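You operate a simulated robot arm through the tools that you are given. There is no shell and no other tool. Be economical: measure what you need, move in short steps, check, and stop when the job is done.

You are at the controls of a simulated robot arm. One attempt, no reset.

## Task
Trim the moisture meter to 10 % on the grey block.
Fine: Meter on, block in the well, arm over it, press test. Swing the arm clear and put the block back.

It is judged by the outcome, as a careful person would: the job done as asked, and still so three seconds after it is handed in. It fails if anything else is knocked over, pushed out of place, dropped, spilled or broken.

## Robot
A 6-joint arm with a two-finger parallel gripper, fixed in place. Base frame: the origin is at the foot of the arm, x ahead of it, y to its left, z up; the work surface is at about z = 750. Units: mm, degrees, N and s.
With the tool pointing down near the work surface it reaches from about 180 to 640 mm from the base axis. Its first joint turns from -66.0 to 66.0 degrees. Payload 2.7 kg.
The TCP is the grasp point between the finger pads, 23 mm short of the fingertips. In the tool frame z runs along the fingers and y along their closing line. The gripper opens to 94 mm. The fingers are 38 mm wide and 10 mm thick; the gripper's body (54 by 96 mm) begins 39 mm behind the TCP.
Orientation is told as [roll, pitch, yaw] about the base's x, y, z axes, in that order, counted from this pose: with the fingers straight down and closing along the base's y, the tool's x points along the base's -x, its y along +y and its z along -z.

## Interface
- The arm moves only by the tool move_arm. Its argument "moves" is a list of rows, each a list of 3 entries, a list of its own where there are three numbers: the shift along the tool's x, y, z in mm, then the turn, a rotation vector about the tool's x, y, z in rad, then the closure, from 0 (fully open) to 1 (shut). In form: [[[x, y, z], [rx, ry, rz], hand], ...]. A call has 1 to 20 rows; each row shifts and turns the commanded pose from where the row before left it, along the tool's axes as they then stand. A row lasts 0.2 s, in which the tool goes at most 50 mm and 8.6 degrees; a call with a longer step from one row to the next is refused whole, and so is a gripper value outside its range. A pose out of reach is approached as far as the arm can. The call stops where the force on the tool passes 70 N (or 10 N more than at its start, if that is more) or the arm is blocked; 0.2 s more then pass. The fingers move at their own pace (about 45 mm/s each) and stop on an object; they squeeze with about 27 N. The grip force told is the motor's: it shows also when the fingers shut on nothing. Time passes only in rows, and 0.2 s behind the last, so rows that do not move let the fingers close. The reply holds the time, the measured pose of the TCP, the force on the tool along the base axes, the opening and the grip force, in the units named above and with some noise.
- Cameras (640 x 400 px; columns grow to the right, rows downward): "scene" is fixed at [43.5, -410.7, 1417.3]; the picture's right is [0.97, -0.26, 0.00], its down [-0.12, -0.44, -0.89] and it looks along [0.23, 0.86, -0.45] (base axes); focal length 357 px, centre (320, 200). "wrist" rides on the gripper at [-39, 0, -44] in the tool frame; the picture's right is [0.00, -1.00, 0.00], its down [0.97, 0.00, -0.24] and it looks along [0.24, 0.00, 0.97] (tool axes); focal length 218 px, centre (320, 200). There is no depth. A picture from a camera that has moved, and an enlarged one, comes with that camera's place and axes in the base frame and with its lens.
- grab_frame(camera): a new picture of that camera. The clock stands still meanwhile.
- inspect(camera, box): a new picture of the part [left, top, right, bottom] of that camera's present view, enlarged. The clock stands still meanwhile.
- finish_job(): hands the job in; it is judged then, once.

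Go step by step. Nothing tells you positions but the pictures and the camera data: compare them with the known pose of the tool, close in by small moves and look again before you grip or let go. The budget is 120 turns and 68 pictures, counting those below and the enlarged ones. Unless the task says otherwise, let go and move clear before handing in, and close with one line.

The tools are called as a command line: name --argument value ..., lists and objects as JSON in quotes. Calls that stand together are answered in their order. move_arm: Moves the arm, as the interface text tells. Its arguments: {"type":"object","properties":{"moves":{"type":"array"}},"required":["moves"]} The other tools are called the same way: grab_frame (camera) takes a picture; inspect (camera, box) takes an enlarged picture of a part of a camera's view; finish_job () hands the job in.

At the start:

```text
t: 0.0
position: [357.6, 95.2, 1248.3]
orientation: [0.0, 0.0, 0.1]
contact_force: [0.1, -0.1, 0.0]
opening: 93.9
grasp_force: 0.1
```

scene: 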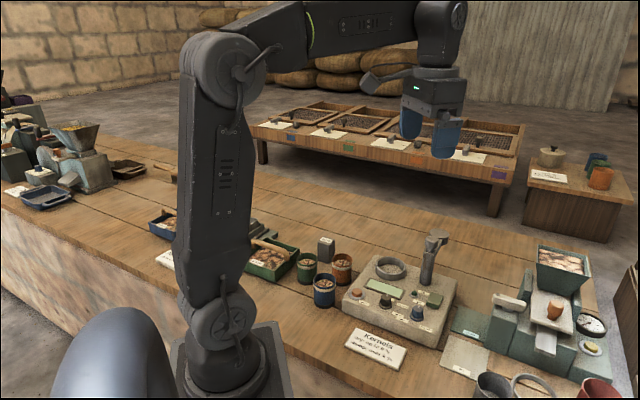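
wrist: 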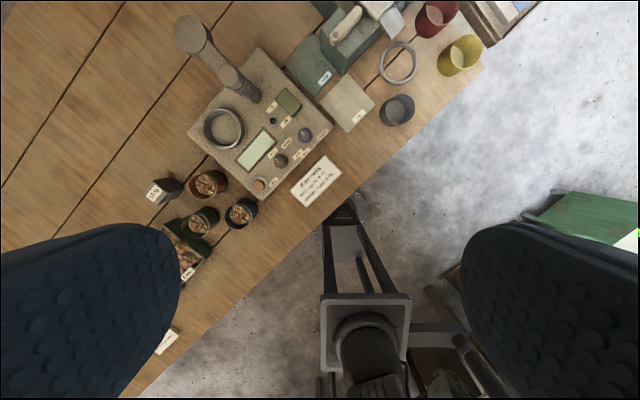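

I see the moisture meter on the bench with a well ring, an arm on a post, a display and several controls; a small grey block stands behind the cups. I'll look closer at both.

inspect --camera "scene" --box '[300, 220, 480, 380]'

inspect --camera "wrist" --box '[140, 10, 360, 230]'

```text
2.50 times, centred on (390, 300) of scene
camera zoom: at [43.5, -410.7, 1417.3], right [0.97, -0.26, 0.0], down [-0.12, -0.44, -0.89], along [0.23, 0.86, -0.45], focal length 892 px, centre (145, -50)
```

zoom: 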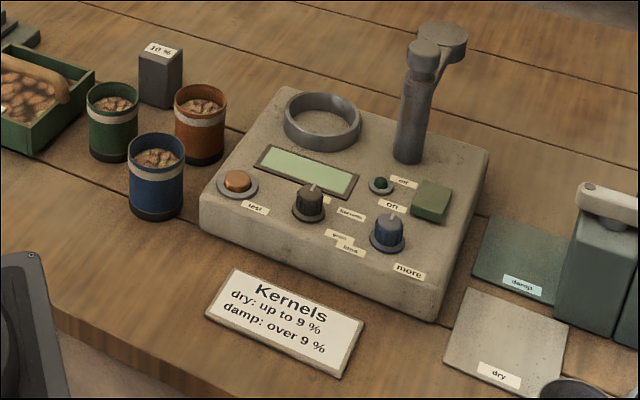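

```text
1.82 times, centred on (250, 120) of wrist
camera zoom: at [397.7, 94.7, 1290.2], right [0.0, -1.0, 0.0], down [-0.97, 0.0, 0.24], along [-0.24, 0.0, -0.97], focal length 397 px, centre (447, 346)
```

zoom: 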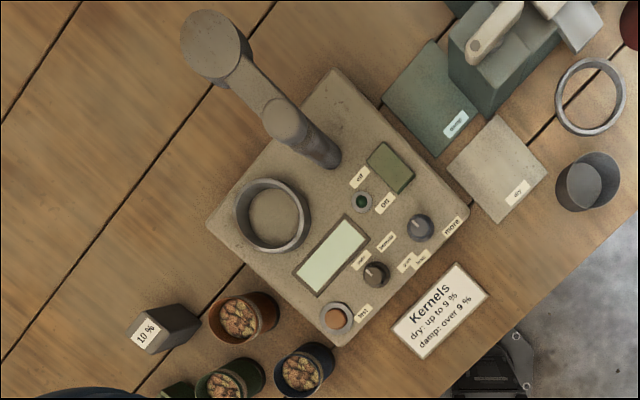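

The grey block stands near (297, 460), the well's centre is near (435, 298), and the swing arm now points away from the well. I'll move the wrist camera over the meter to read its labels.

move_arm --moves '[[[-19, 24, 28], [0, 0, 0], 0], [[-19, 24, 28], [0, 0, 0], 0], [[-19, 24, 28], [0, 0, 0], 0], [[-19, 24, 28], [0, 0, 0], 0], [[-18, 24, 28], [0, 0, 0], 0], [[-18, 24, 28], [0, 0, 0], 0]]'

grab_frame --camera "wrist"

```text
t: 1.4
position: [470.7, 241.2, 1080.7]
orientation: [0.0, -0.2, 0.1]
contact_force: [-0.1, 0.1, 0.1]
opening: 94.0
grasp_force: 0.1
```

```text
63 pictures are left
camera wrist: at [510.3, 240.5, 1123.2], right [0.0, -1.0, 0.0], down [-0.97, 0.0, 0.24], along [-0.24, 0.0, -0.97], focal length 218 px, centre (320, 200)
```

wrist: 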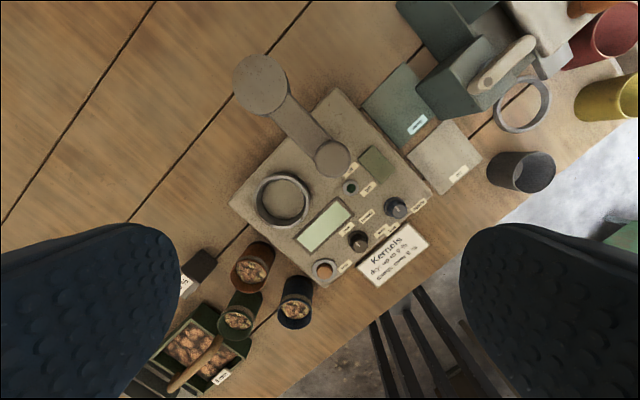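

inspect --camera "wrist" --box '[290, 140, 450, 290]'

inspect --camera "scene" --box '[340, 260, 450, 350]'

inspect --camera "scene" --box '[380, 210, 470, 300]'

```text
2.67 times, centred on (370, 215) of wrist
camera zoom: at [510.3, 240.5, 1123.2], right [0.0, -1.0, 0.0], down [-0.97, 0.0, 0.24], along [-0.24, 0.0, -0.97], focal length 582 px, centre (187, 160)
```

zoom: 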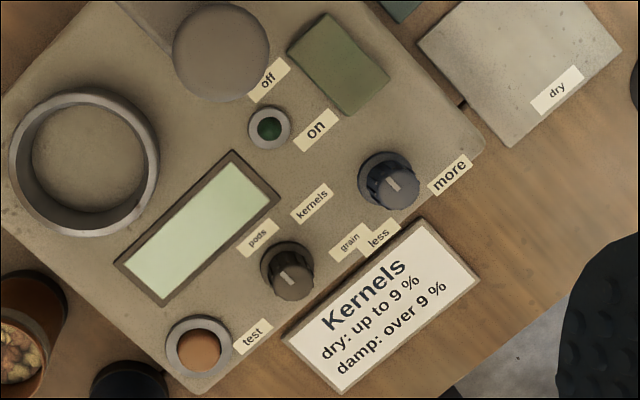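

```text
4.44 times, centred on (395, 305) of scene
camera zoom: at [43.4, -410.7, 1417.3], right [0.97, -0.26, 0.0], down [-0.12, -0.44, -0.89], along [0.23, 0.86, -0.45], focal length 1585 px, centre (-13, -267)
```

zoom: 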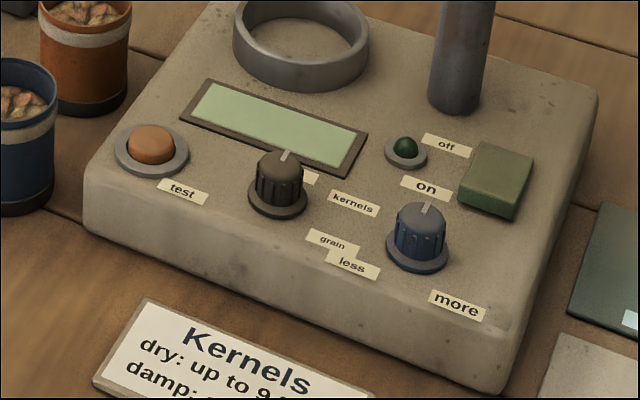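

```text
4.44 times, centred on (425, 255) of scene
camera zoom: at [43.4, -410.7, 1417.3], right [0.97, -0.26, 0.0], down [-0.12, -0.44, -0.89], along [0.23, 0.86, -0.45], focal length 1585 px, centre (-147, -44)
```

zoom: 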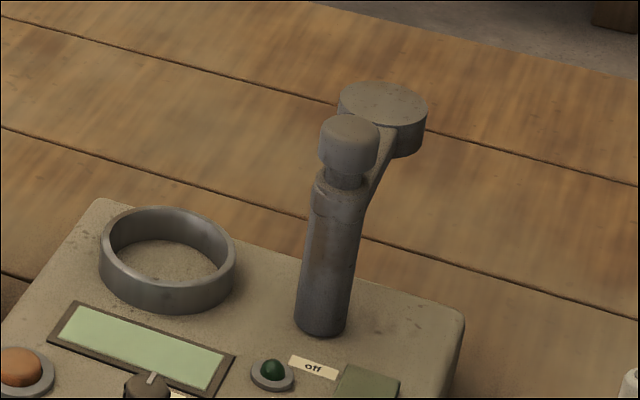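

The green rocker is on/off (lamp dark, so off), the brown knob selects the scale, the blue knob is the trim (less/more), and the orange button is test. First I'll switch on: shut the fingers, turn 45° to line up with the meter and move above the "on" end of the rocker.

move_arm --moves '[[[0, 0, 0], [0, 0, 0.131], 1], [[0, 0, 0], [0, 0, 0.131], 1], [[0, 0, 0], [0, 0, 0.131], 1], [[0, 0, 0], [0, 0, 0.131], 1], [[0, 0, 0], [0, 0, 0.131], 1], [[0, 0, 0], [0, 0, 0.13], 1], [[-11.2, -10.5, 32], [0, 0, 0], 1], [[-11.2, -10.5, 32], [0, 0, 0], 1], [[-11.2, -10.5, 32], [0, 0, 0], 1], [[-11.2, -10.5, 32], [0, 0, 0], 1], [[-11.2, -10.5, 32], [0, 0, 0], 1], [[-11.2, -10.5, 32], [0, 0, 0], 1]]'

grab_frame --camera "wrist"

inspect --camera "scene" --box '[340, 200, 500, 350]'

```text
t: 4.0
position: [473.5, 145.5, 888.0]
orientation: [0.1, -0.1, -45.0]
contact_force: [0.0, -0.2, -0.3]
opening: 0.3
grasp_force: 27.4
```

```text
59 pictures are left
camera wrist: at [500.4, 117.3, 930.1], right [-0.71, -0.71, 0.0], down [-0.69, 0.69, 0.24], along [-0.17, 0.17, -0.97], focal length 218 px, centre (320, 200)
```

wrist: 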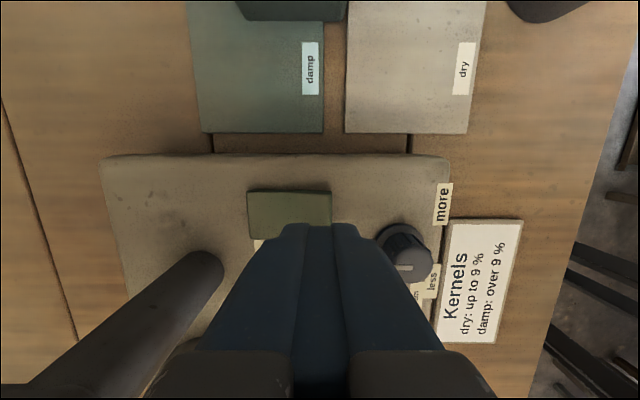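

```text
2.67 times, centred on (420, 275) of scene
camera zoom: at [43.5, -410.7, 1417.3], right [0.97, -0.26, 0.0], down [-0.12, -0.44, -0.89], along [0.23, 0.86, -0.45], focal length 951 px, centre (53, 0)
```

zoom: 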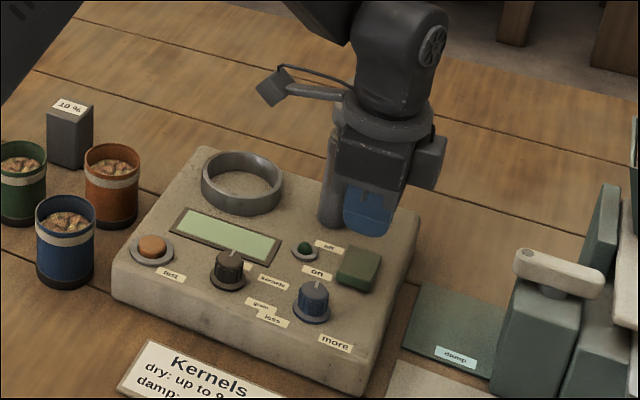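

The shut fingertips sit over the right-hand ("on") half of the rocker, about 57 mm above it. I'll shift slightly, descend and press gently.

move_arm --moves '[[[0, 2, 22], [0, 0, 0], 1], [[0, 0, 22], [0, 0, 0], 1], [[0, 0, 3], [0, 0, 0], 1], [[0, 0, 3], [0, 0, 0], 1], [[0, 0, 2], [0, 0, 0], 1]]'

inspect --camera "scene" --box '[360, 240, 460, 340]'

```text
t: 5.2
position: [474.9, 148.0, 835.7]
orientation: [0.0, 0.0, -45.0]
contact_force: [-0.3, -0.5, 1.3]
opening: 0.0
grasp_force: 27.4
```

```text
4.00 times, centred on (410, 290) of scene
camera zoom: at [43.4, -410.7, 1417.3], right [0.97, -0.26, 0.0], down [-0.12, -0.44, -0.89], along [0.23, 0.86, -0.45], focal length 1426 px, centre (-40, -160)
```

zoom: 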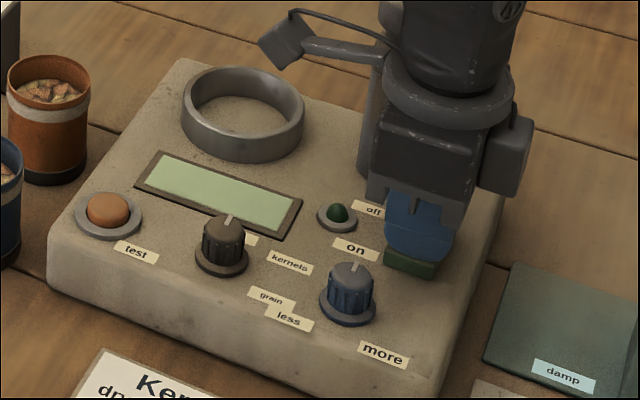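

Light contact (about 1 N) at a tip height of 812. I'll press on in 1 mm steps.

move_arm --moves '[[[0, 0, 1], [0, 0, 0], 1], [[0, 0, 1], [0, 0, 0], 1], [[0, 0, 1], [0, 0, 0], 1], [[0, 0, 1], [0, 0, 0], 1]]'

inspect --camera "scene" --box '[360, 240, 460, 340]'

```text
t: 6.2
position: [474.2, 148.7, 835.2]
orientation: [0.1, -0.1, -44.9]
contact_force: [-13.1, -5.0, 30.9]
opening: 0.1
grasp_force: 27.0
```

```text
4.00 times, centred on (410, 290) of scene
camera zoom: at [42.7, -411.0, 1417.3], right [0.97, -0.26, 0.0], down [-0.12, -0.44, -0.89], along [0.23, 0.86, -0.45], focal length 1426 px, centre (-40, -160)
```

zoom: 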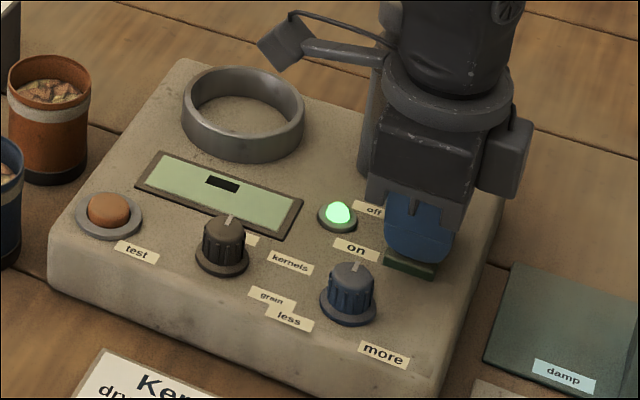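

The lamp is lit and the display shows a dash: the meter is on. I'll rise and go over to look at the grey block with open fingers.

move_arm --moves '[[[0, 0, -40], [0, 0, 0], 1], [[0, 0, -45], [0, 0, 0], 1], [[0, 0, -45], [0, 0, 0], 1], [[0, 0, -45], [0, 0, 0], 0.5], [[46, 13, 0], [0, 0, 0], 0], [[46, 13, 0], [0, 0, 0], 0], [[46, 13, 0], [0, 0, 0], 0], [[46, 13, 0], [0, 0, 0], 0], [[46, 13, 0], [0, 0, 0], 0], [[46, 13, 0], [0, 0, 0], 0], [[30, 10, 0], [0, 0, 0], 0], [[0, 0, 0], [0, 0, 0], 0]]'

grab_frame --camera "wrist"

inspect --camera "scene" --box '[280, 200, 480, 350]'

```text
t: 8.8
position: [318.4, 426.6, 1005.4]
orientation: [0.0, 0.0, -44.9]
contact_force: [0.1, 0.0, -0.4]
opening: 94.0
grasp_force: 0.0
```

```text
55 pictures are left
camera wrist: at [347.3, 399.1, 1048.5], right [-0.71, -0.71, 0.0], down [-0.69, 0.69, 0.24], along [-0.17, 0.17, -0.97], focal length 218 px, centre (320, 200)
```

wrist: 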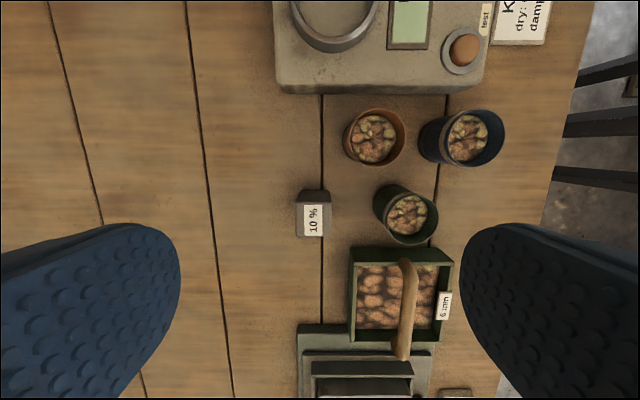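

```text
2.67 times, centred on (380, 275) of scene
camera zoom: at [43.5, -410.7, 1417.3], right [0.97, -0.26, 0.0], down [-0.12, -0.44, -0.89], along [0.23, 0.86, -0.45], focal length 951 px, centre (160, 0)
```

zoom: 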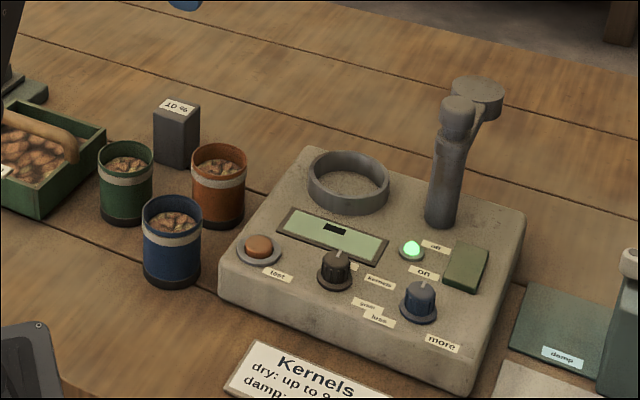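

The block is square to the tool at this yaw, about 34 mm wide, with room for the fingers. I'll move above it with the fingers at about 64 mm and look again before descending.

move_arm --moves '[[[21, 4, 30], [0, 0, 0], 0.3], [[21, 4, 35], [0, 0, 0], 0.3], [[0, 0, 35], [0, 0, 0], 0.3], [[0, 0, 15], [0, 0, 0], 0.3], [[0, 0, 0], [0, 0, 0], 0.3]]'

grab_frame --camera "wrist"

inspect --camera "scene" --box '[270, 180, 400, 310]'

```text
t: 10.0
position: [295.6, 463.2, 892.7]
orientation: [-0.1, 0.1, -45.0]
contact_force: [-0.2, 0.8, 0.0]
opening: 65.7
grasp_force: 0.0
```

```text
53 pictures are left
camera wrist: at [324.1, 434.5, 933.2], right [-0.71, -0.71, 0.0], down [-0.69, 0.69, 0.24], along [-0.17, 0.17, -0.97], focal length 218 px, centre (320, 200)
```

wrist: 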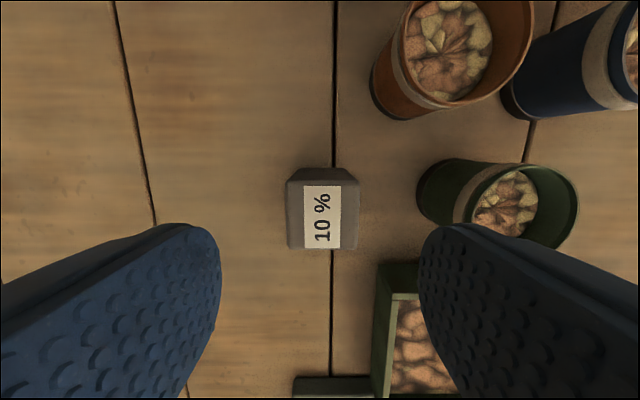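

```text
3.08 times, centred on (335, 245) of scene
camera zoom: at [43.5, -410.7, 1417.3], right [0.97, -0.26, 0.0], down [-0.12, -0.44, -0.89], along [0.23, 0.86, -0.45], focal length 1097 px, centre (274, 62)
```

zoom: 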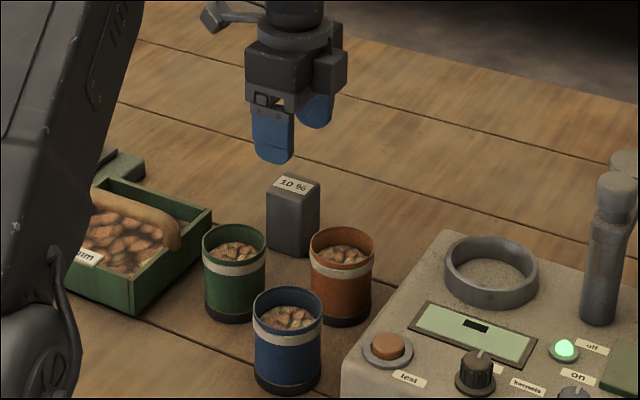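

The block is centred between the fingers to within about 2 mm; its top is near z = 819. I'll descend so that the pads take its upper part, and close.

move_arm --moves '[[[-2, -1, 25], [0, 0, 0], 0.3], [[0, 0, 25], [0, 0, 0], 0.3], [[0, 0, 20], [0, 0, 0], 0.3], [[0, 0, 12], [0, 0, 0], 0.3], [[0, 0, 0], [0, 0, 0], 1], [[0, 0, 0], [0, 0, 0], 1], [[0, 0, 0], [0, 0, 0], 1], [[0, 0, 0], [0, 0, 0], 1]]'

inspect --camera "scene" --box '[270, 180, 400, 310]'

```text
t: 11.8
position: [297.8, 460.2, 809.5]
orientation: [0.0, 0.0, -45.0]
contact_force: [0.1, -0.7, 0.2]
opening: 41.8
grasp_force: 27.0
```

```text
3.08 times, centred on (335, 245) of scene
camera zoom: at [43.5, -410.7, 1417.3], right [0.97, -0.26, 0.0], down [-0.12, -0.44, -0.89], along [0.23, 0.86, -0.45], focal length 1097 px, centre (274, 62)
```

zoom: 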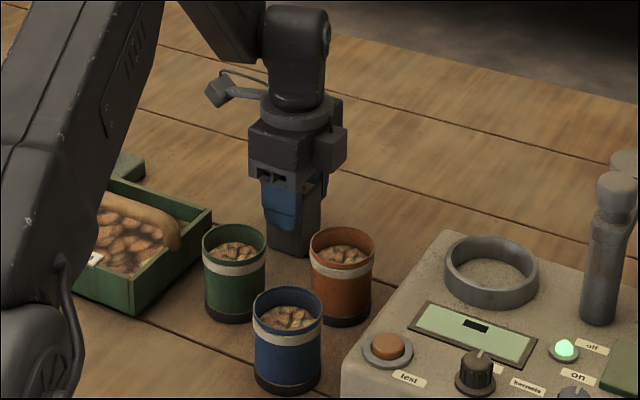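

The block is held (42 mm wide). I'll lift it and move to beside the well, so the camera can see the ring past the block.

move_arm --moves '[[[0, 0, -15], [0, 0, 0], 1], [[0, 0, -30], [0, 0, 0], 1], [[0, 0, -35], [0, 0, 0], 1], [[0, 0, -30], [0, 0, 0], 1], [[-35, -5, 0], [0, 0, 0], 1], [[-35, -5, 0], [0, 0, 0], 1], [[-35, -5, 0], [0, 0, 0], 1], [[-35, -6, 0], [0, 0, 0], 1], [[0, 0, 0], [0, 0, 0], 1]]'

grab_frame --camera "wrist"

inspect --camera "scene" --box '[310, 180, 440, 310]'

```text
t: 13.8
position: [379.6, 343.9, 921.3]
orientation: [0.1, 0.0, -45.0]
contact_force: [-0.1, 0.4, -1.4]
opening: 41.7
grasp_force: 26.8
```

```text
50 pictures are left
camera wrist: at [407.4, 315.7, 963.4], right [-0.71, -0.71, 0.0], down [-0.69, 0.69, 0.24], along [-0.17, 0.17, -0.97], focal length 218 px, centre (320, 200)
```

wrist: 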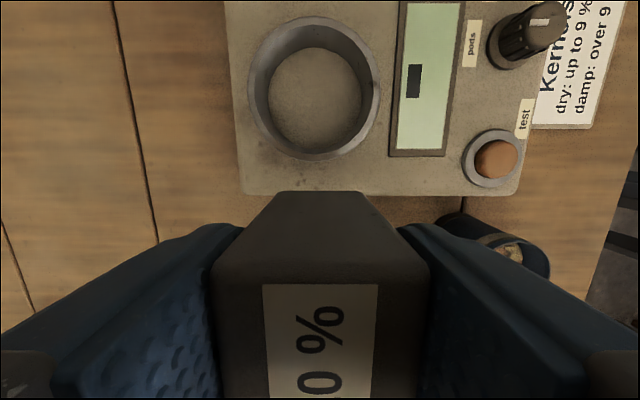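

```text
3.08 times, centred on (375, 245) of scene
camera zoom: at [43.5, -410.7, 1417.3], right [0.97, -0.26, 0.0], down [-0.12, -0.44, -0.89], along [0.23, 0.86, -0.45], focal length 1097 px, centre (151, 62)
```

zoom: 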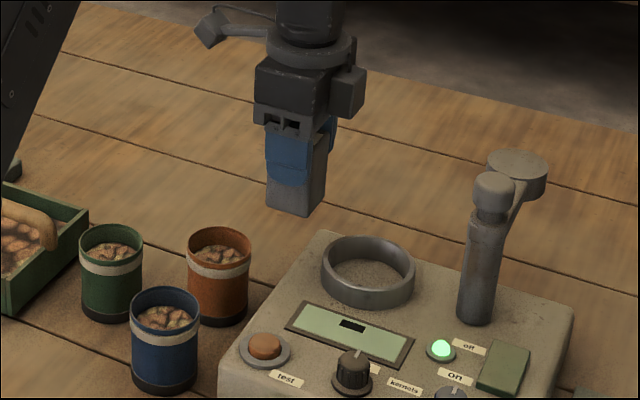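

The ring's centre is about 72 mm ahead along tool −x and 4 mm along +y; the block sits about 2 mm off the TCP in x. I'll hover over the well, then check the clearance to the post.

move_arm --moves '[[[-25, 1.3, 0], [0, 0, 0], 1], [[-25, 1.3, 0], [0, 0, 0], 1], [[-24, 1.2, 0], [0, 0, 0], 1], [[0, 0, 0], [0, 0, 0], 1]]'

grab_frame --camera "wrist"

inspect --camera "scene" --box '[320, 170, 460, 310]'

```text
t: 14.8
position: [436.9, 294.4, 920.9]
orientation: [-0.1, -0.1, -45.0]
contact_force: [0.2, 0.6, -1.9]
opening: 41.7
grasp_force: 27.0
```

```text
48 pictures are left
camera wrist: at [464.7, 267.1, 963.2], right [-0.71, -0.71, 0.0], down [-0.69, 0.69, 0.24], along [-0.17, 0.17, -0.97], focal length 218 px, centre (320, 200)
```

wrist: 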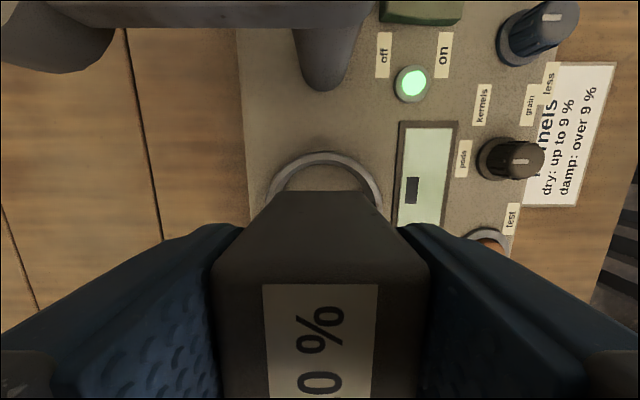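

```text
2.86 times, centred on (390, 240) of scene
camera zoom: at [43.5, -410.7, 1417.3], right [0.97, -0.26, 0.0], down [-0.12, -0.44, -0.89], along [0.23, 0.86, -0.45], focal length 1019 px, centre (120, 86)
```

zoom: 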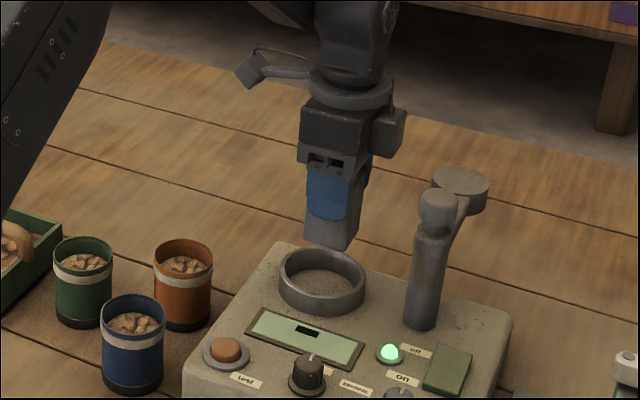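

The post's near face is about 35 mm beyond the lens, which leaves room. I'll enlarge the ring to centre better.

inspect --camera "wrist" --box '[240, 130, 400, 230]'

```text
4.00 times, centred on (320, 180) of wrist
camera zoom: at [464.7, 267.1, 963.2], right [-0.71, -0.71, 0.0], down [-0.69, 0.69, 0.24], along [-0.17, 0.17, -0.97], focal length 873 px, centre (320, 280)
```

zoom: 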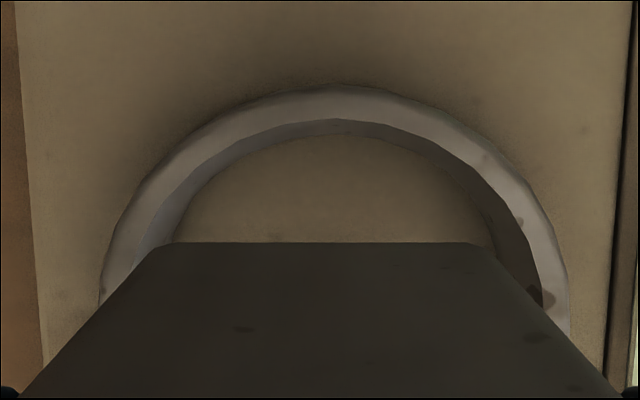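

The ring centre is about 3 mm along +x and 2 mm along −y from the block's centre. I'll correct that and lower the block to just above the ring.

move_arm --moves '[[[3.2, -2, 10], [0, 0, 0], 1], [[0, 0, 15], [0, 0, 0], 1], [[0, 0, 15], [0, 0, 0], 1], [[0, 0, 0], [0, 0, 0], 1]]'

inspect --camera "wrist" --box '[240, 130, 400, 230]'

inspect --camera "scene" --box '[340, 190, 440, 290]'

```text
t: 15.8
position: [432.6, 296.4, 879.8]
orientation: [0.0, 0.1, -45.0]
contact_force: [0.0, 0.6, -1.4]
opening: 41.8
grasp_force: 26.6
```

```text
4.00 times, centred on (320, 180) of wrist
camera zoom: at [462.0, 269.1, 921.9], right [-0.71, -0.71, 0.0], down [-0.69, 0.69, 0.24], along [-0.17, 0.17, -0.97], focal length 873 px, centre (320, 280)
```

zoom: 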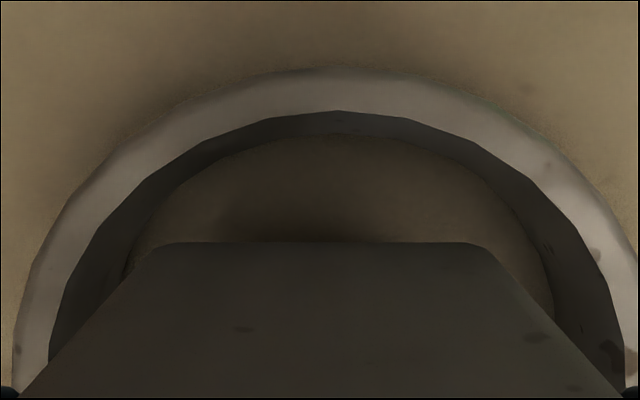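

```text
4.00 times, centred on (390, 240) of scene
camera zoom: at [43.5, -410.7, 1417.3], right [0.97, -0.26, 0.0], down [-0.12, -0.44, -0.89], along [0.23, 0.86, -0.45], focal length 1426 px, centre (40, 40)
```

zoom: 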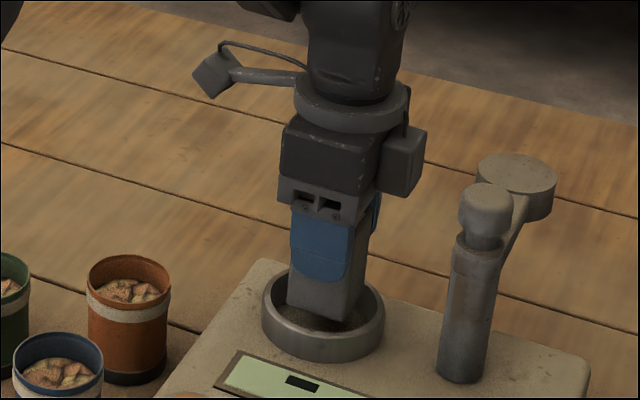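

The block is well centred in x and needs about 1.7 mm more along −y. I'll lower it into the well until it touches.

move_arm --moves '[[[0.4, -1.7, 3], [0, 0, 0], 1], [[0, 0, 6], [0, 0, 0], 1], [[0, 0, 6], [0, 0, 0], 1], [[0, 0, 4], [0, 0, 0], 1], [[0, 0, 2], [0, 0, 0], 1]]'

inspect --camera "scene" --box '[340, 190, 440, 290]'

```text
t: 17.0
position: [431.4, 295.7, 860.1]
orientation: [0.0, 0.0, -45.0]
contact_force: [0.9, -0.5, -0.5]
opening: 41.6
grasp_force: 27.3
```

```text
4.00 times, centred on (390, 240) of scene
camera zoom: at [43.4, -410.7, 1417.3], right [0.97, -0.26, 0.0], down [-0.12, -0.44, -0.89], along [0.23, 0.86, -0.45], focal length 1426 px, centre (40, 40)
```

zoom: 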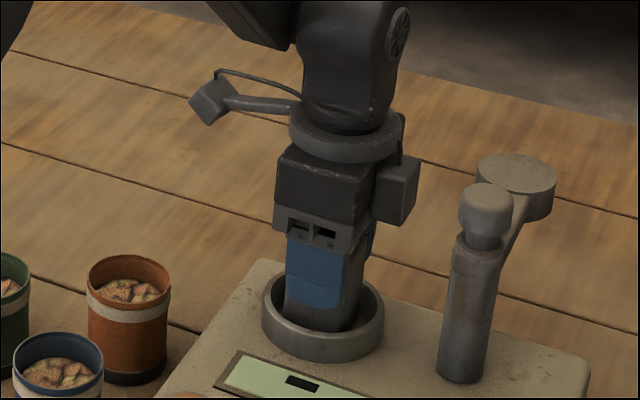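

move_arm --moves '[[[0, 0, 1.5], [0, 0, 0], 1], [[0, 0, 1.5], [0, 0, 0], 1], [[0, 0, 1.5], [0, 0, 0], 1]]'

```text
t: 17.8
position: [432.8, 296.8, 858.1]
orientation: [0.3, -0.1, -44.9]
contact_force: [-10.4, -11.0, 41.2]
opening: 41.4
grasp_force: 26.9
```

The block has come to rest on the well floor (base at about 799). I'll relax the pressure, then look.

move_arm --moves '[[[0, 0, -2], [0, 0, 0], 1], [[0, 0, 0], [0, 0, 0], 1]]'

inspect --camera "wrist" --box '[240, 100, 400, 230]'

inspect --camera "scene" --box '[340, 190, 440, 290]'

```text
t: 18.4
position: [431.6, 297.2, 858.7]
orientation: [0.3, -0.1, -45.0]
contact_force: [0.2, -0.5, 23.1]
opening: 41.7
grasp_force: 27.3
```

```text
3.08 times, centred on (320, 165) of wrist
camera zoom: at [460.3, 268.6, 900.5], right [-0.71, -0.71, -0.01], down [-0.69, 0.69, 0.24], along [-0.17, 0.17, -0.97], focal length 672 px, centre (320, 308)
```

zoom: 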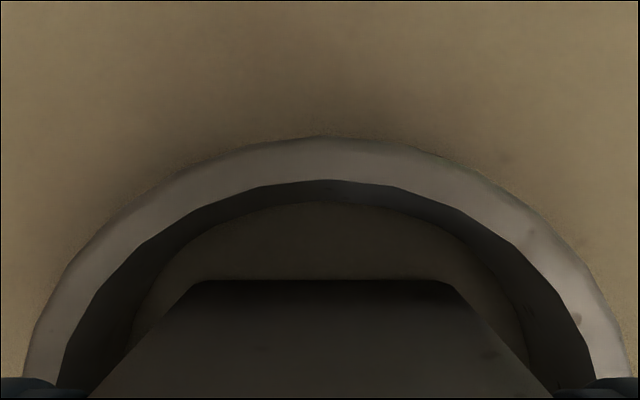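

```text
4.00 times, centred on (390, 240) of scene
camera zoom: at [43.1, -410.9, 1417.3], right [0.97, -0.26, 0.0], down [-0.12, -0.44, -0.89], along [0.23, 0.86, -0.45], focal length 1426 px, centre (40, 40)
```

zoom: 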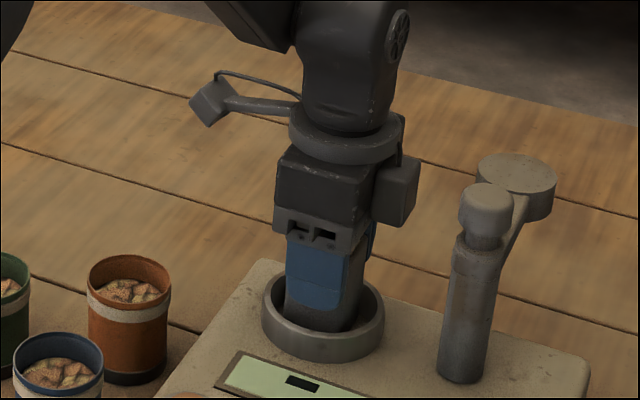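

The block stands centred in the well. I'll release it, rise, and turn the tool so the fingers can straddle the swing arm's head with the camera on the outside.

move_arm --moves '[[[0, 0, -0.7], [0, 0, 0], 1], [[0, 0, 0], [0, 0, 0], 0.32], [[0, 0, 0], [0, 0, 0], 0.32], [[0, 0, 0], [0, 0, 0], 0.32], [[0, 0, -20], [0, 0, 0], 0.32], [[0, 0, -40], [0, 0, 0], 0.32], [[0, 0, -45], [0, 0, 0], 0.32], [[0, 0, -45], [0, 0, 0], 0.32]]'

move_arm --moves '[[[0, 0, 0], [0, 0, -0.1412], 0.3], [[0, 0, 0], [0, 0, -0.1412], 0.3], [[0, 0, 0], [0, 0, -0.1412], 0.3], [[0, 0, 0], [0, 0, -0.1412], 0.3], [[0, 0, 0], [0, 0, -0.1412], 0.3], [[0, 0, 0], [0, 0, -0.1412], 0.3], [[0, 0, 0], [0, 0, -0.1412], 0.3], [[0, 0, 0], [0, 0, -0.1412], 0.3], [[0, 0, 0], [0, 0, -0.1412], 0.3], [[0, 0, 0], [0, 0, -0.1412], 0.3], [[0, 0, 0], [0, 0, -0.1412], 0.3]]'

grab_frame --camera "wrist"

inspect --camera "scene" --box '[340, 190, 470, 320]'

```text
t: 20.2
position: [430.6, 295.0, 1007.6]
orientation: [-0.1, 0.0, -45.1]
contact_force: [0.6, 0.4, 1.1]
opening: 63.9
grasp_force: 0.2
```

```text
t: 22.6
position: [433.2, 296.7, 1006.9]
orientation: [0.0, 0.0, 44.2]
contact_force: [-0.4, -0.6, 0.3]
opening: 65.7
grasp_force: 0.0
```

```text
40 pictures are left
camera wrist: at [459.9, 323.7, 1049.4], right [0.7, -0.72, 0.0], down [-0.7, -0.68, 0.24], along [-0.17, -0.17, -0.97], focal length 218 px, centre (320, 200)
```

wrist: 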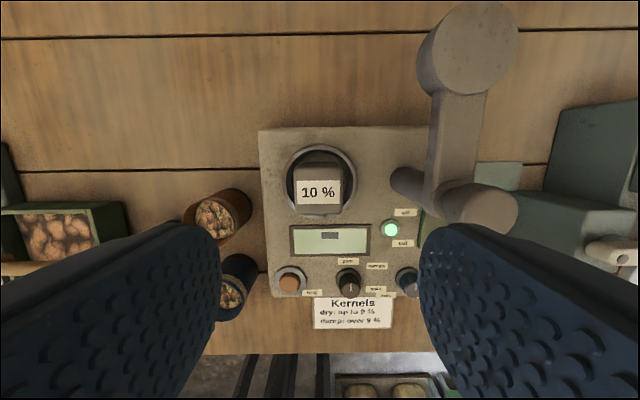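

```text
3.08 times, centred on (405, 255) of scene
camera zoom: at [43.5, -410.7, 1417.3], right [0.97, -0.26, 0.0], down [-0.12, -0.44, -0.89], along [0.23, 0.86, -0.45], focal length 1097 px, centre (58, 31)
```

zoom: 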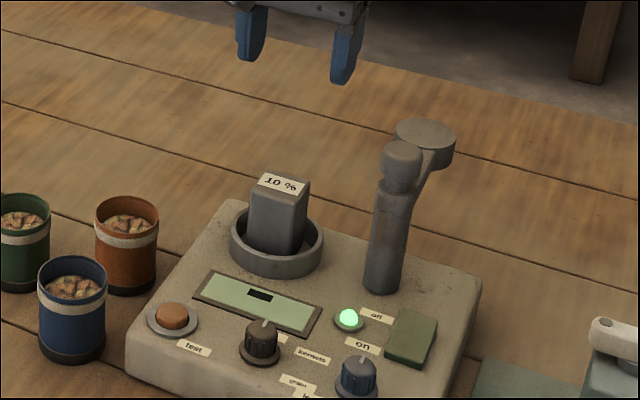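

The block is clean in the well, and the arm points away at about 44° with its head near (560, 296). I'll hover over the outer part of the swing arm with the fingers open either side.

move_arm --moves '[[[-27, -30, 0], [0, 0, 0], 0.2], [[-27, -30, 0], [0, 0, 0], 0.2], [[-26, -30, 0], [0, 0, 0], 0.2], [[0, 0, 22], [0, 0, 0], 0.2], [[0, 0, 20], [0, 0, 0], 0.2]]'

grab_frame --camera "wrist"

inspect --camera "scene" --box '[360, 160, 490, 290]'

```text
t: 23.8
position: [551.4, 286.7, 966.4]
orientation: [0.0, 0.0, 44.0]
contact_force: [-0.5, -0.1, 0.0]
opening: 75.2
grasp_force: 0.1
```

```text
38 pictures are left
camera wrist: at [579.4, 314.0, 1008.0], right [0.69, -0.72, 0.0], down [-0.7, -0.67, 0.24], along [-0.17, -0.17, -0.97], focal length 218 px, centre (320, 200)
```

wrist: 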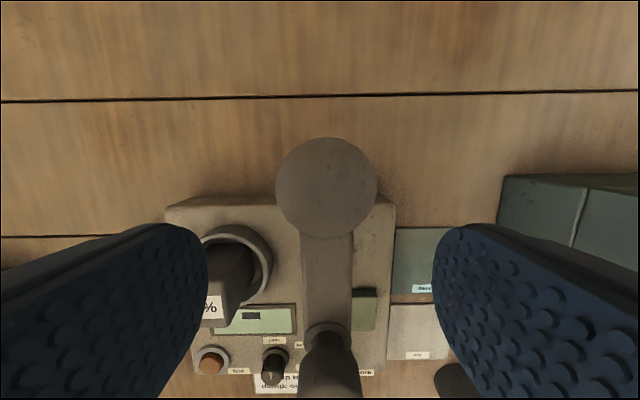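

```text
3.08 times, centred on (425, 225) of scene
camera zoom: at [43.5, -410.7, 1417.3], right [0.97, -0.26, 0.0], down [-0.12, -0.44, -0.89], along [0.23, 0.86, -0.45], focal length 1097 px, centre (-3, 123)
```

zoom: 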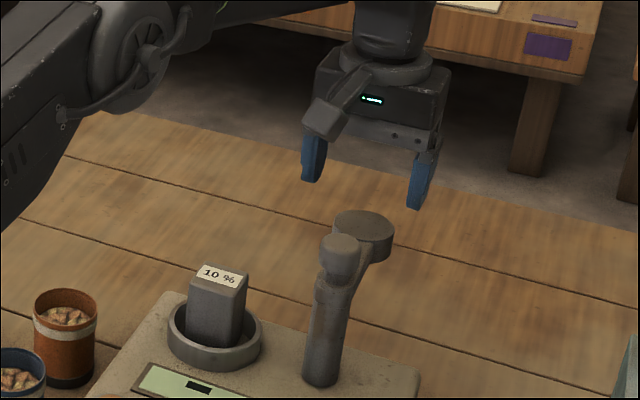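

The swing arm lies between the fingers; head diameter about 49 mm, 3 mm to the right. I'll correct, lower so the fingers straddle the head, and narrow the fingers without gripping.

move_arm --moves '[[[-6, -3, 15], [0, 0, 0], 0.2], [[0, 0, 18], [0, 0, 0], 0.2], [[0, 0, 18], [0, 0, 0], 0.2], [[0, 0, 12], [0, 0, 0], 0.3], [[0, 0, 0], [0, 0, 0], 0.36]]'

grab_frame --camera "wrist"

inspect --camera "scene" --box '[360, 160, 490, 290]'

```text
t: 25.0
position: [559.2, 288.2, 900.0]
orientation: [0.0, 0.0, 44.0]
contact_force: [-0.2, -0.9, 0.0]
opening: 59.9
grasp_force: 0.0
```

```text
36 pictures are left
camera wrist: at [586.4, 315.3, 943.8], right [0.69, -0.72, 0.0], down [-0.7, -0.67, 0.24], along [-0.17, -0.17, -0.97], focal length 218 px, centre (320, 200)
```

wrist: 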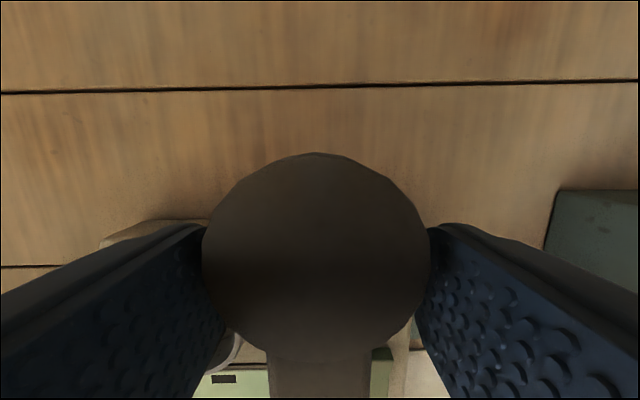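

```text
3.08 times, centred on (425, 225) of scene
camera zoom: at [43.5, -410.7, 1417.3], right [0.97, -0.26, 0.0], down [-0.12, -0.44, -0.89], along [0.23, 0.86, -0.45], focal length 1097 px, centre (-3, 123)
```

zoom: 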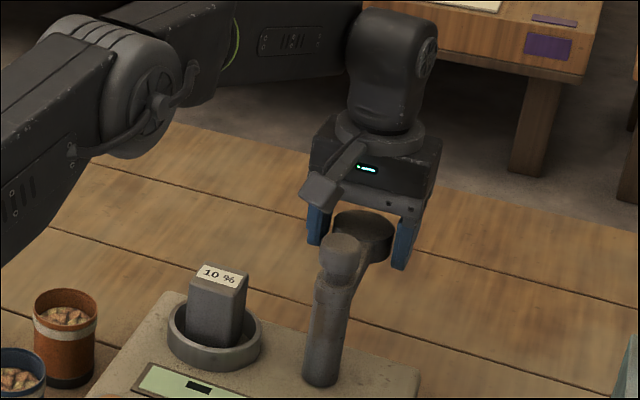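

The fingers straddle the head with about 2 mm slack each side. I'll swing it around the post, half way first.

move_arm --moves '[[[0.685, 10.45, 0], [0, 0, -0.131], 0.36], [[0.685, 10.45, 0], [0, 0, -0.131], 0.36], [[0.685, 10.45, 0], [0, 0, -0.131], 0.36], [[0.685, 10.45, 0], [0, 0, -0.131], 0.36], [[0.685, 10.45, 0], [0, 0, -0.131], 0.36], [[0.685, 10.45, 0], [0, 0, -0.131], 0.36]]'

grab_frame --camera "wrist"

inspect --camera "scene" --box '[340, 180, 470, 310]'

```text
t: 26.4
position: [499.7, 314.2, 901.2]
orientation: [0.1, 0.1, 89.2]
contact_force: [0.3, -0.5, 0.1]
opening: 60.2
grasp_force: 0.3
```

```text
34 pictures are left
camera wrist: at [501.3, 352.2, 944.1], right [1.0, -0.01, 0.0], down [-0.01, -0.97, 0.24], along [0.0, -0.24, -0.97], focal length 218 px, centre (320, 200)
```

wrist: 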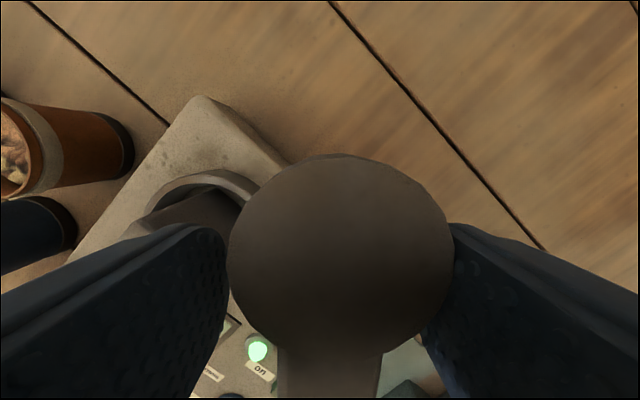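

```text
3.08 times, centred on (405, 245) of scene
camera zoom: at [43.5, -410.7, 1417.3], right [0.97, -0.26, 0.0], down [-0.12, -0.44, -0.89], along [0.23, 0.86, -0.45], focal length 1097 px, centre (58, 62)
```

zoom: 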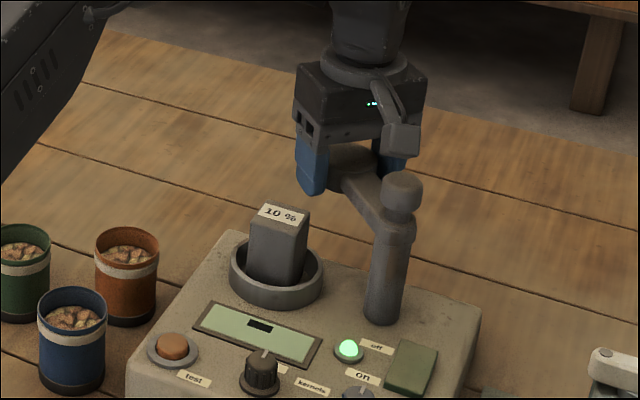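

The arm swings freely. I'll continue toward the well.

move_arm --moves '[[[0.685, 10.45, 0], [0, 0, -0.131], 0.36], [[0.685, 10.45, 0], [0, 0, -0.131], 0.36], [[0.685, 10.45, 0], [0, 0, -0.131], 0.36], [[0.685, 10.45, 0], [0, 0, -0.131], 0.36], [[0.685, 10.45, 0], [0, 0, -0.131], 0.36], [[0.685, 10.45, 0], [0, 0, -0.131], 0.36]]'

grab_frame --camera "wrist"

inspect --camera "scene" --box '[330, 180, 460, 310]'

```text
t: 27.8
position: [443.8, 289.5, 903.8]
orientation: [0.0, 0.0, 134.3]
contact_force: [-0.1, 0.4, 0.1]
opening: 60.5
grasp_force: 0.7
```

```text
32 pictures are left
camera wrist: at [417.1, 318.3, 944.9], right [0.72, 0.7, 0.0], down [0.68, -0.69, 0.24], along [0.17, -0.17, -0.97], focal length 218 px, centre (320, 200)
```

wrist: 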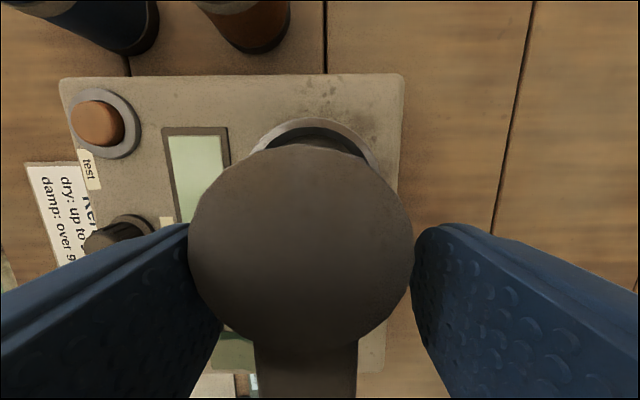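

```text
3.08 times, centred on (395, 245) of scene
camera zoom: at [43.4, -410.7, 1417.3], right [0.97, -0.26, 0.0], down [-0.12, -0.44, -0.89], along [0.23, 0.86, -0.45], focal length 1097 px, centre (89, 62)
```

zoom: 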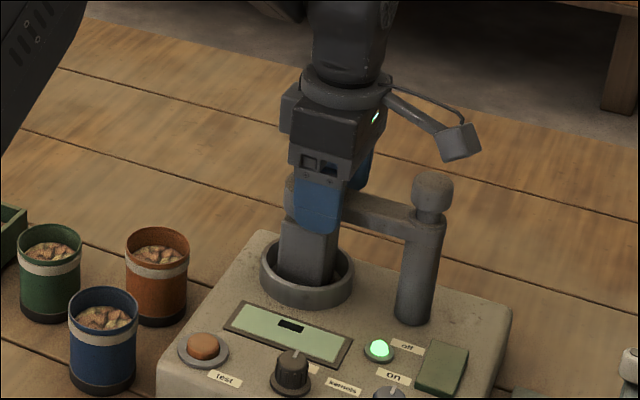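

The head is over the block and well to within about 1–2 mm. I'll open, rise straight up, turn back and go over the test button at about (313, 234) with shut fingers.

move_arm --moves '[[[0, 0, 0], [0, 0, 0], 0.2], [[0, 0, 0], [0, 0, 0], 0.2], [[0, 0, -25], [0, 0, 0], 0.2], [[0, 0, -38], [0, 0, 0], 0.2], [[0, 0, -38], [0, 0, 0], 0.2], [[0, 0, 0], [0, 0, 0.131], 0.2], [[0, 0, 0], [0, 0, 0.131], 0.2], [[0, 0, 0], [0, 0, 0.131], 0.2], [[0, 0, 0], [0, 0, 0.131], 0.2], [[0, 0, 0], [0, 0, 0.131], 0.2], [[0, 0, 0], [0, 0, 0.131], 0.2], [[0, 0, 0], [0, 0, 0.131], 0.2], [[0, 0, 0], [0, 0, 0.131], 0.2], [[0, 0, 0], [0, 0, 0.131], 0.2], [[0, 0, 0], [0, 0, 0.131], 0.2], [[0, 0, 0], [0, 0, 0.131], 0.2], [[0, 0, 0], [0, 0, 0.131], 0.2]]'

move_arm --moves '[[[26.4, 10.4, 0], [0, 0, 0], 1], [[26.4, 10.4, 0], [0, 0, 0], 1], [[26.4, 10.4, 0], [0, 0, 0], 1], [[26.4, 10.4, 0], [0, 0, 0], 1], [[26.4, 10.4, 0], [0, 0, 0], 1], [[0, 0, 36], [0, 0, 0], 1], [[0, 0, 36], [0, 0, 0], 1], [[0, 0, 36], [0, 0, 0], 1], [[0, 0, 30], [0, 0, 0], 1]]'

grab_frame --camera "wrist"

inspect --camera "scene" --box '[320, 200, 480, 360]'

```text
t: 31.4
position: [445.6, 290.7, 1003.6]
orientation: [0.0, -0.1, 43.7]
contact_force: [0.4, -0.2, 0.5]
opening: 75.2
grasp_force: 0.0
```

```text
t: 33.4
position: [315.9, 236.3, 863.6]
orientation: [-0.1, 0.0, 44.1]
contact_force: [1.1, 0.5, 0.3]
opening: 0.1
grasp_force: 26.9
```

```text
30 pictures are left
camera wrist: at [344.1, 263.9, 906.5], right [0.69, -0.72, 0.0], down [-0.7, -0.67, 0.24], along [-0.17, -0.17, -0.97], focal length 218 px, centre (320, 200)
```

wrist: 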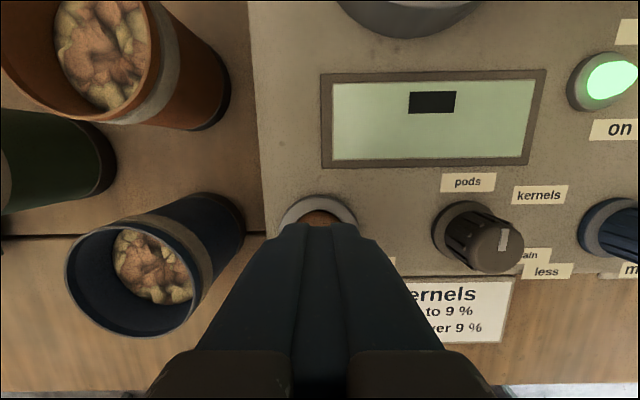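

```text
2.50 times, centred on (400, 280) of scene
camera zoom: at [43.4, -410.7, 1417.3], right [0.97, -0.26, 0.0], down [-0.12, -0.44, -0.89], along [0.23, 0.86, -0.45], focal length 892 px, centre (120, 0)
```

zoom: 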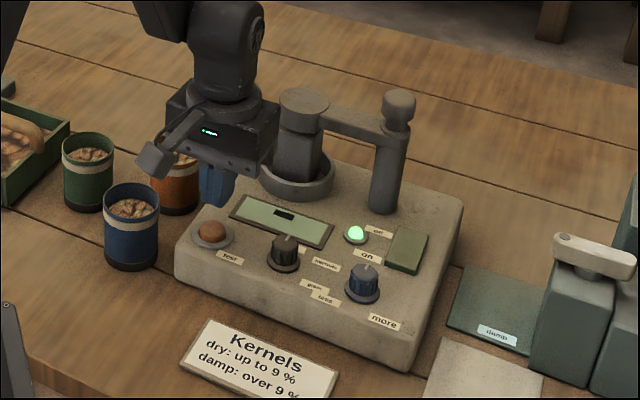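

The test button is laterally centred, about 3.5 mm further along tool +x. I'll press it gently.

move_arm --moves '[[[3.5, 0, 14], [0, 0, 0], 1], [[0, 0, 12], [0, 0, 0], 1], [[0, 0, 3], [0, 0, 0], 1], [[0, 0, 3], [0, 0, 0], 1], [[0, 0, 2], [0, 0, 0], 1]]'

inspect --camera "scene" --box '[340, 250, 440, 350]'

```text
t: 34.6
position: [312.2, 235.0, 831.0]
orientation: [0.0, 0.0, 44.0]
contact_force: [-0.2, -1.6, 2.8]
opening: 0.0
grasp_force: 27.0
```

```text
4.00 times, centred on (390, 300) of scene
camera zoom: at [43.4, -410.7, 1417.3], right [0.97, -0.26, 0.0], down [-0.12, -0.44, -0.89], along [0.23, 0.86, -0.45], focal length 1426 px, centre (40, -200)
```

zoom: 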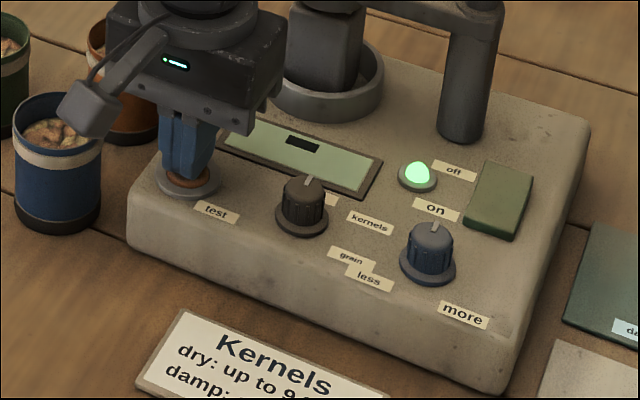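

move_arm --moves '[[[0, 0, 1], [0, 0, 0], 1], [[0, 0, 1], [0, 0, 0], 1], [[0, 0, 1], [0, 0, 0], 1], [[0, 0, 1], [0, 0, 0], 1]]'

inspect --camera "scene" --box '[340, 250, 440, 350]'

```text
t: 35.6
position: [312.4, 234.6, 827.1]
orientation: [0.0, 0.0, 44.0]
contact_force: [-9.6, -1.9, 21.8]
opening: 0.1
grasp_force: 26.6
```

```text
4.00 times, centred on (390, 300) of scene
camera zoom: at [43.0, -410.9, 1417.3], right [0.97, -0.26, 0.0], down [-0.12, -0.44, -0.89], along [0.23, 0.86, -0.45], focal length 1426 px, centre (40, -200)
```

zoom: 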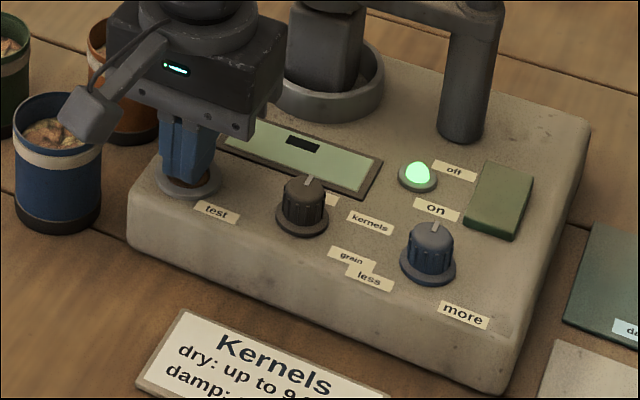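

move_arm --moves '[[[0, 0, 1], [0, 0, 0], 1], [[0, 0, 1], [0, 0, 0], 1], [[0, 0, 0], [0, 0, 0], 1]]'

inspect --camera "scene" --box '[350, 260, 420, 320]'

```text
t: 36.4
position: [312.5, 234.8, 826.6]
orientation: [-0.1, -0.1, 44.0]
contact_force: [-13.9, -1.8, 45.2]
opening: 0.1
grasp_force: 26.5
```

```text
6.67 times, centred on (385, 290) of scene
camera zoom: at [42.7, -411.1, 1417.2], right [0.97, -0.26, 0.0], down [-0.12, -0.44, -0.89], along [0.23, 0.86, -0.45], focal length 2377 px, centre (-113, -400)
```

zoom: 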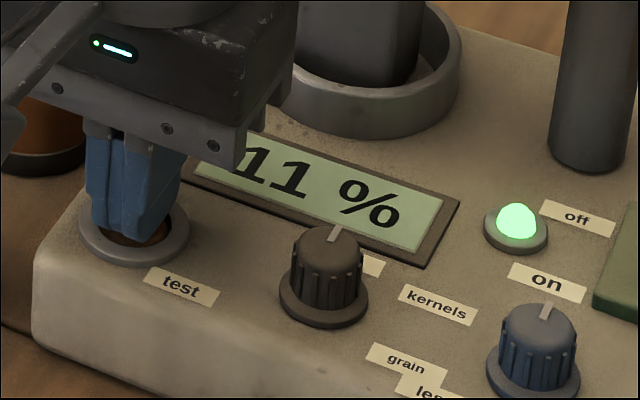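

The display reads 11 %. I'll release the button and see whether the reading stays, then move to the trim knob at about (422, 125).

move_arm --moves '[[[0, 0, -6], [0, 0, 0], 1], [[0, 0, -30], [0, 0, 0], 1], [[0, 0, -45], [0, 0, 0], 1], [[0, -27, -10], [0, 0, 0], 0.5], [[0, -42, 0], [0, 0, 0], 0.4], [[0, -42, 0], [0, 0, 0], 0.4], [[0, -42, 0], [0, 0, 0], 0.4]]'

grab_frame --camera "wrist"

inspect --camera "scene" --box '[350, 260, 450, 340]'

```text
t: 38.0
position: [418.9, 123.8, 917.2]
orientation: [0.1, 0.0, 44.0]
contact_force: [0.1, -0.2, 0.2]
opening: 56.5
grasp_force: 0.0
```

```text
25 pictures are left
camera wrist: at [445.9, 151.1, 959.3], right [0.69, -0.72, 0.0], down [-0.7, -0.67, 0.24], along [-0.17, -0.17, -0.97], focal length 218 px, centre (320, 200)
```

wrist: 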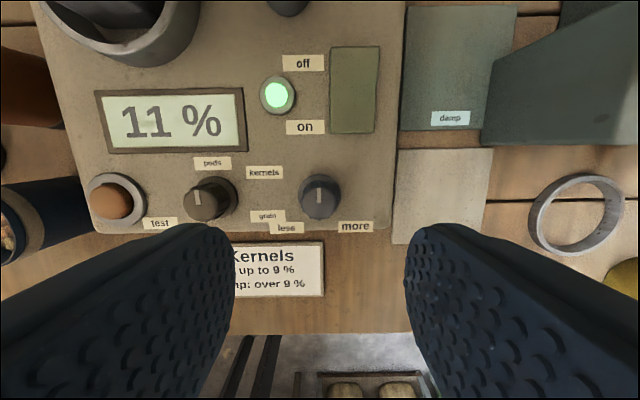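

```text
5.00 times, centred on (400, 300) of scene
camera zoom: at [43.5, -410.7, 1417.3], right [0.97, -0.26, 0.0], down [-0.12, -0.44, -0.89], along [0.23, 0.86, -0.45], focal length 1783 px, centre (-80, -300)
```

zoom: 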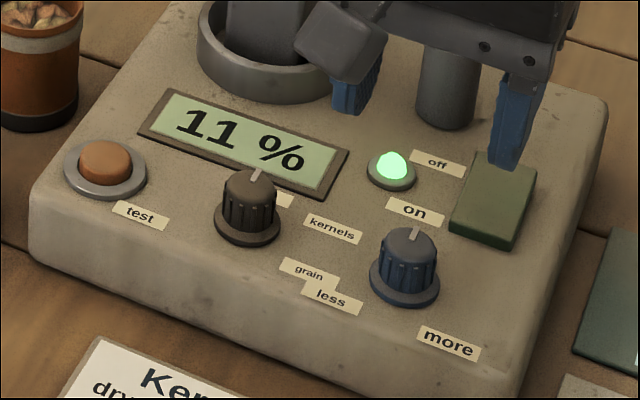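

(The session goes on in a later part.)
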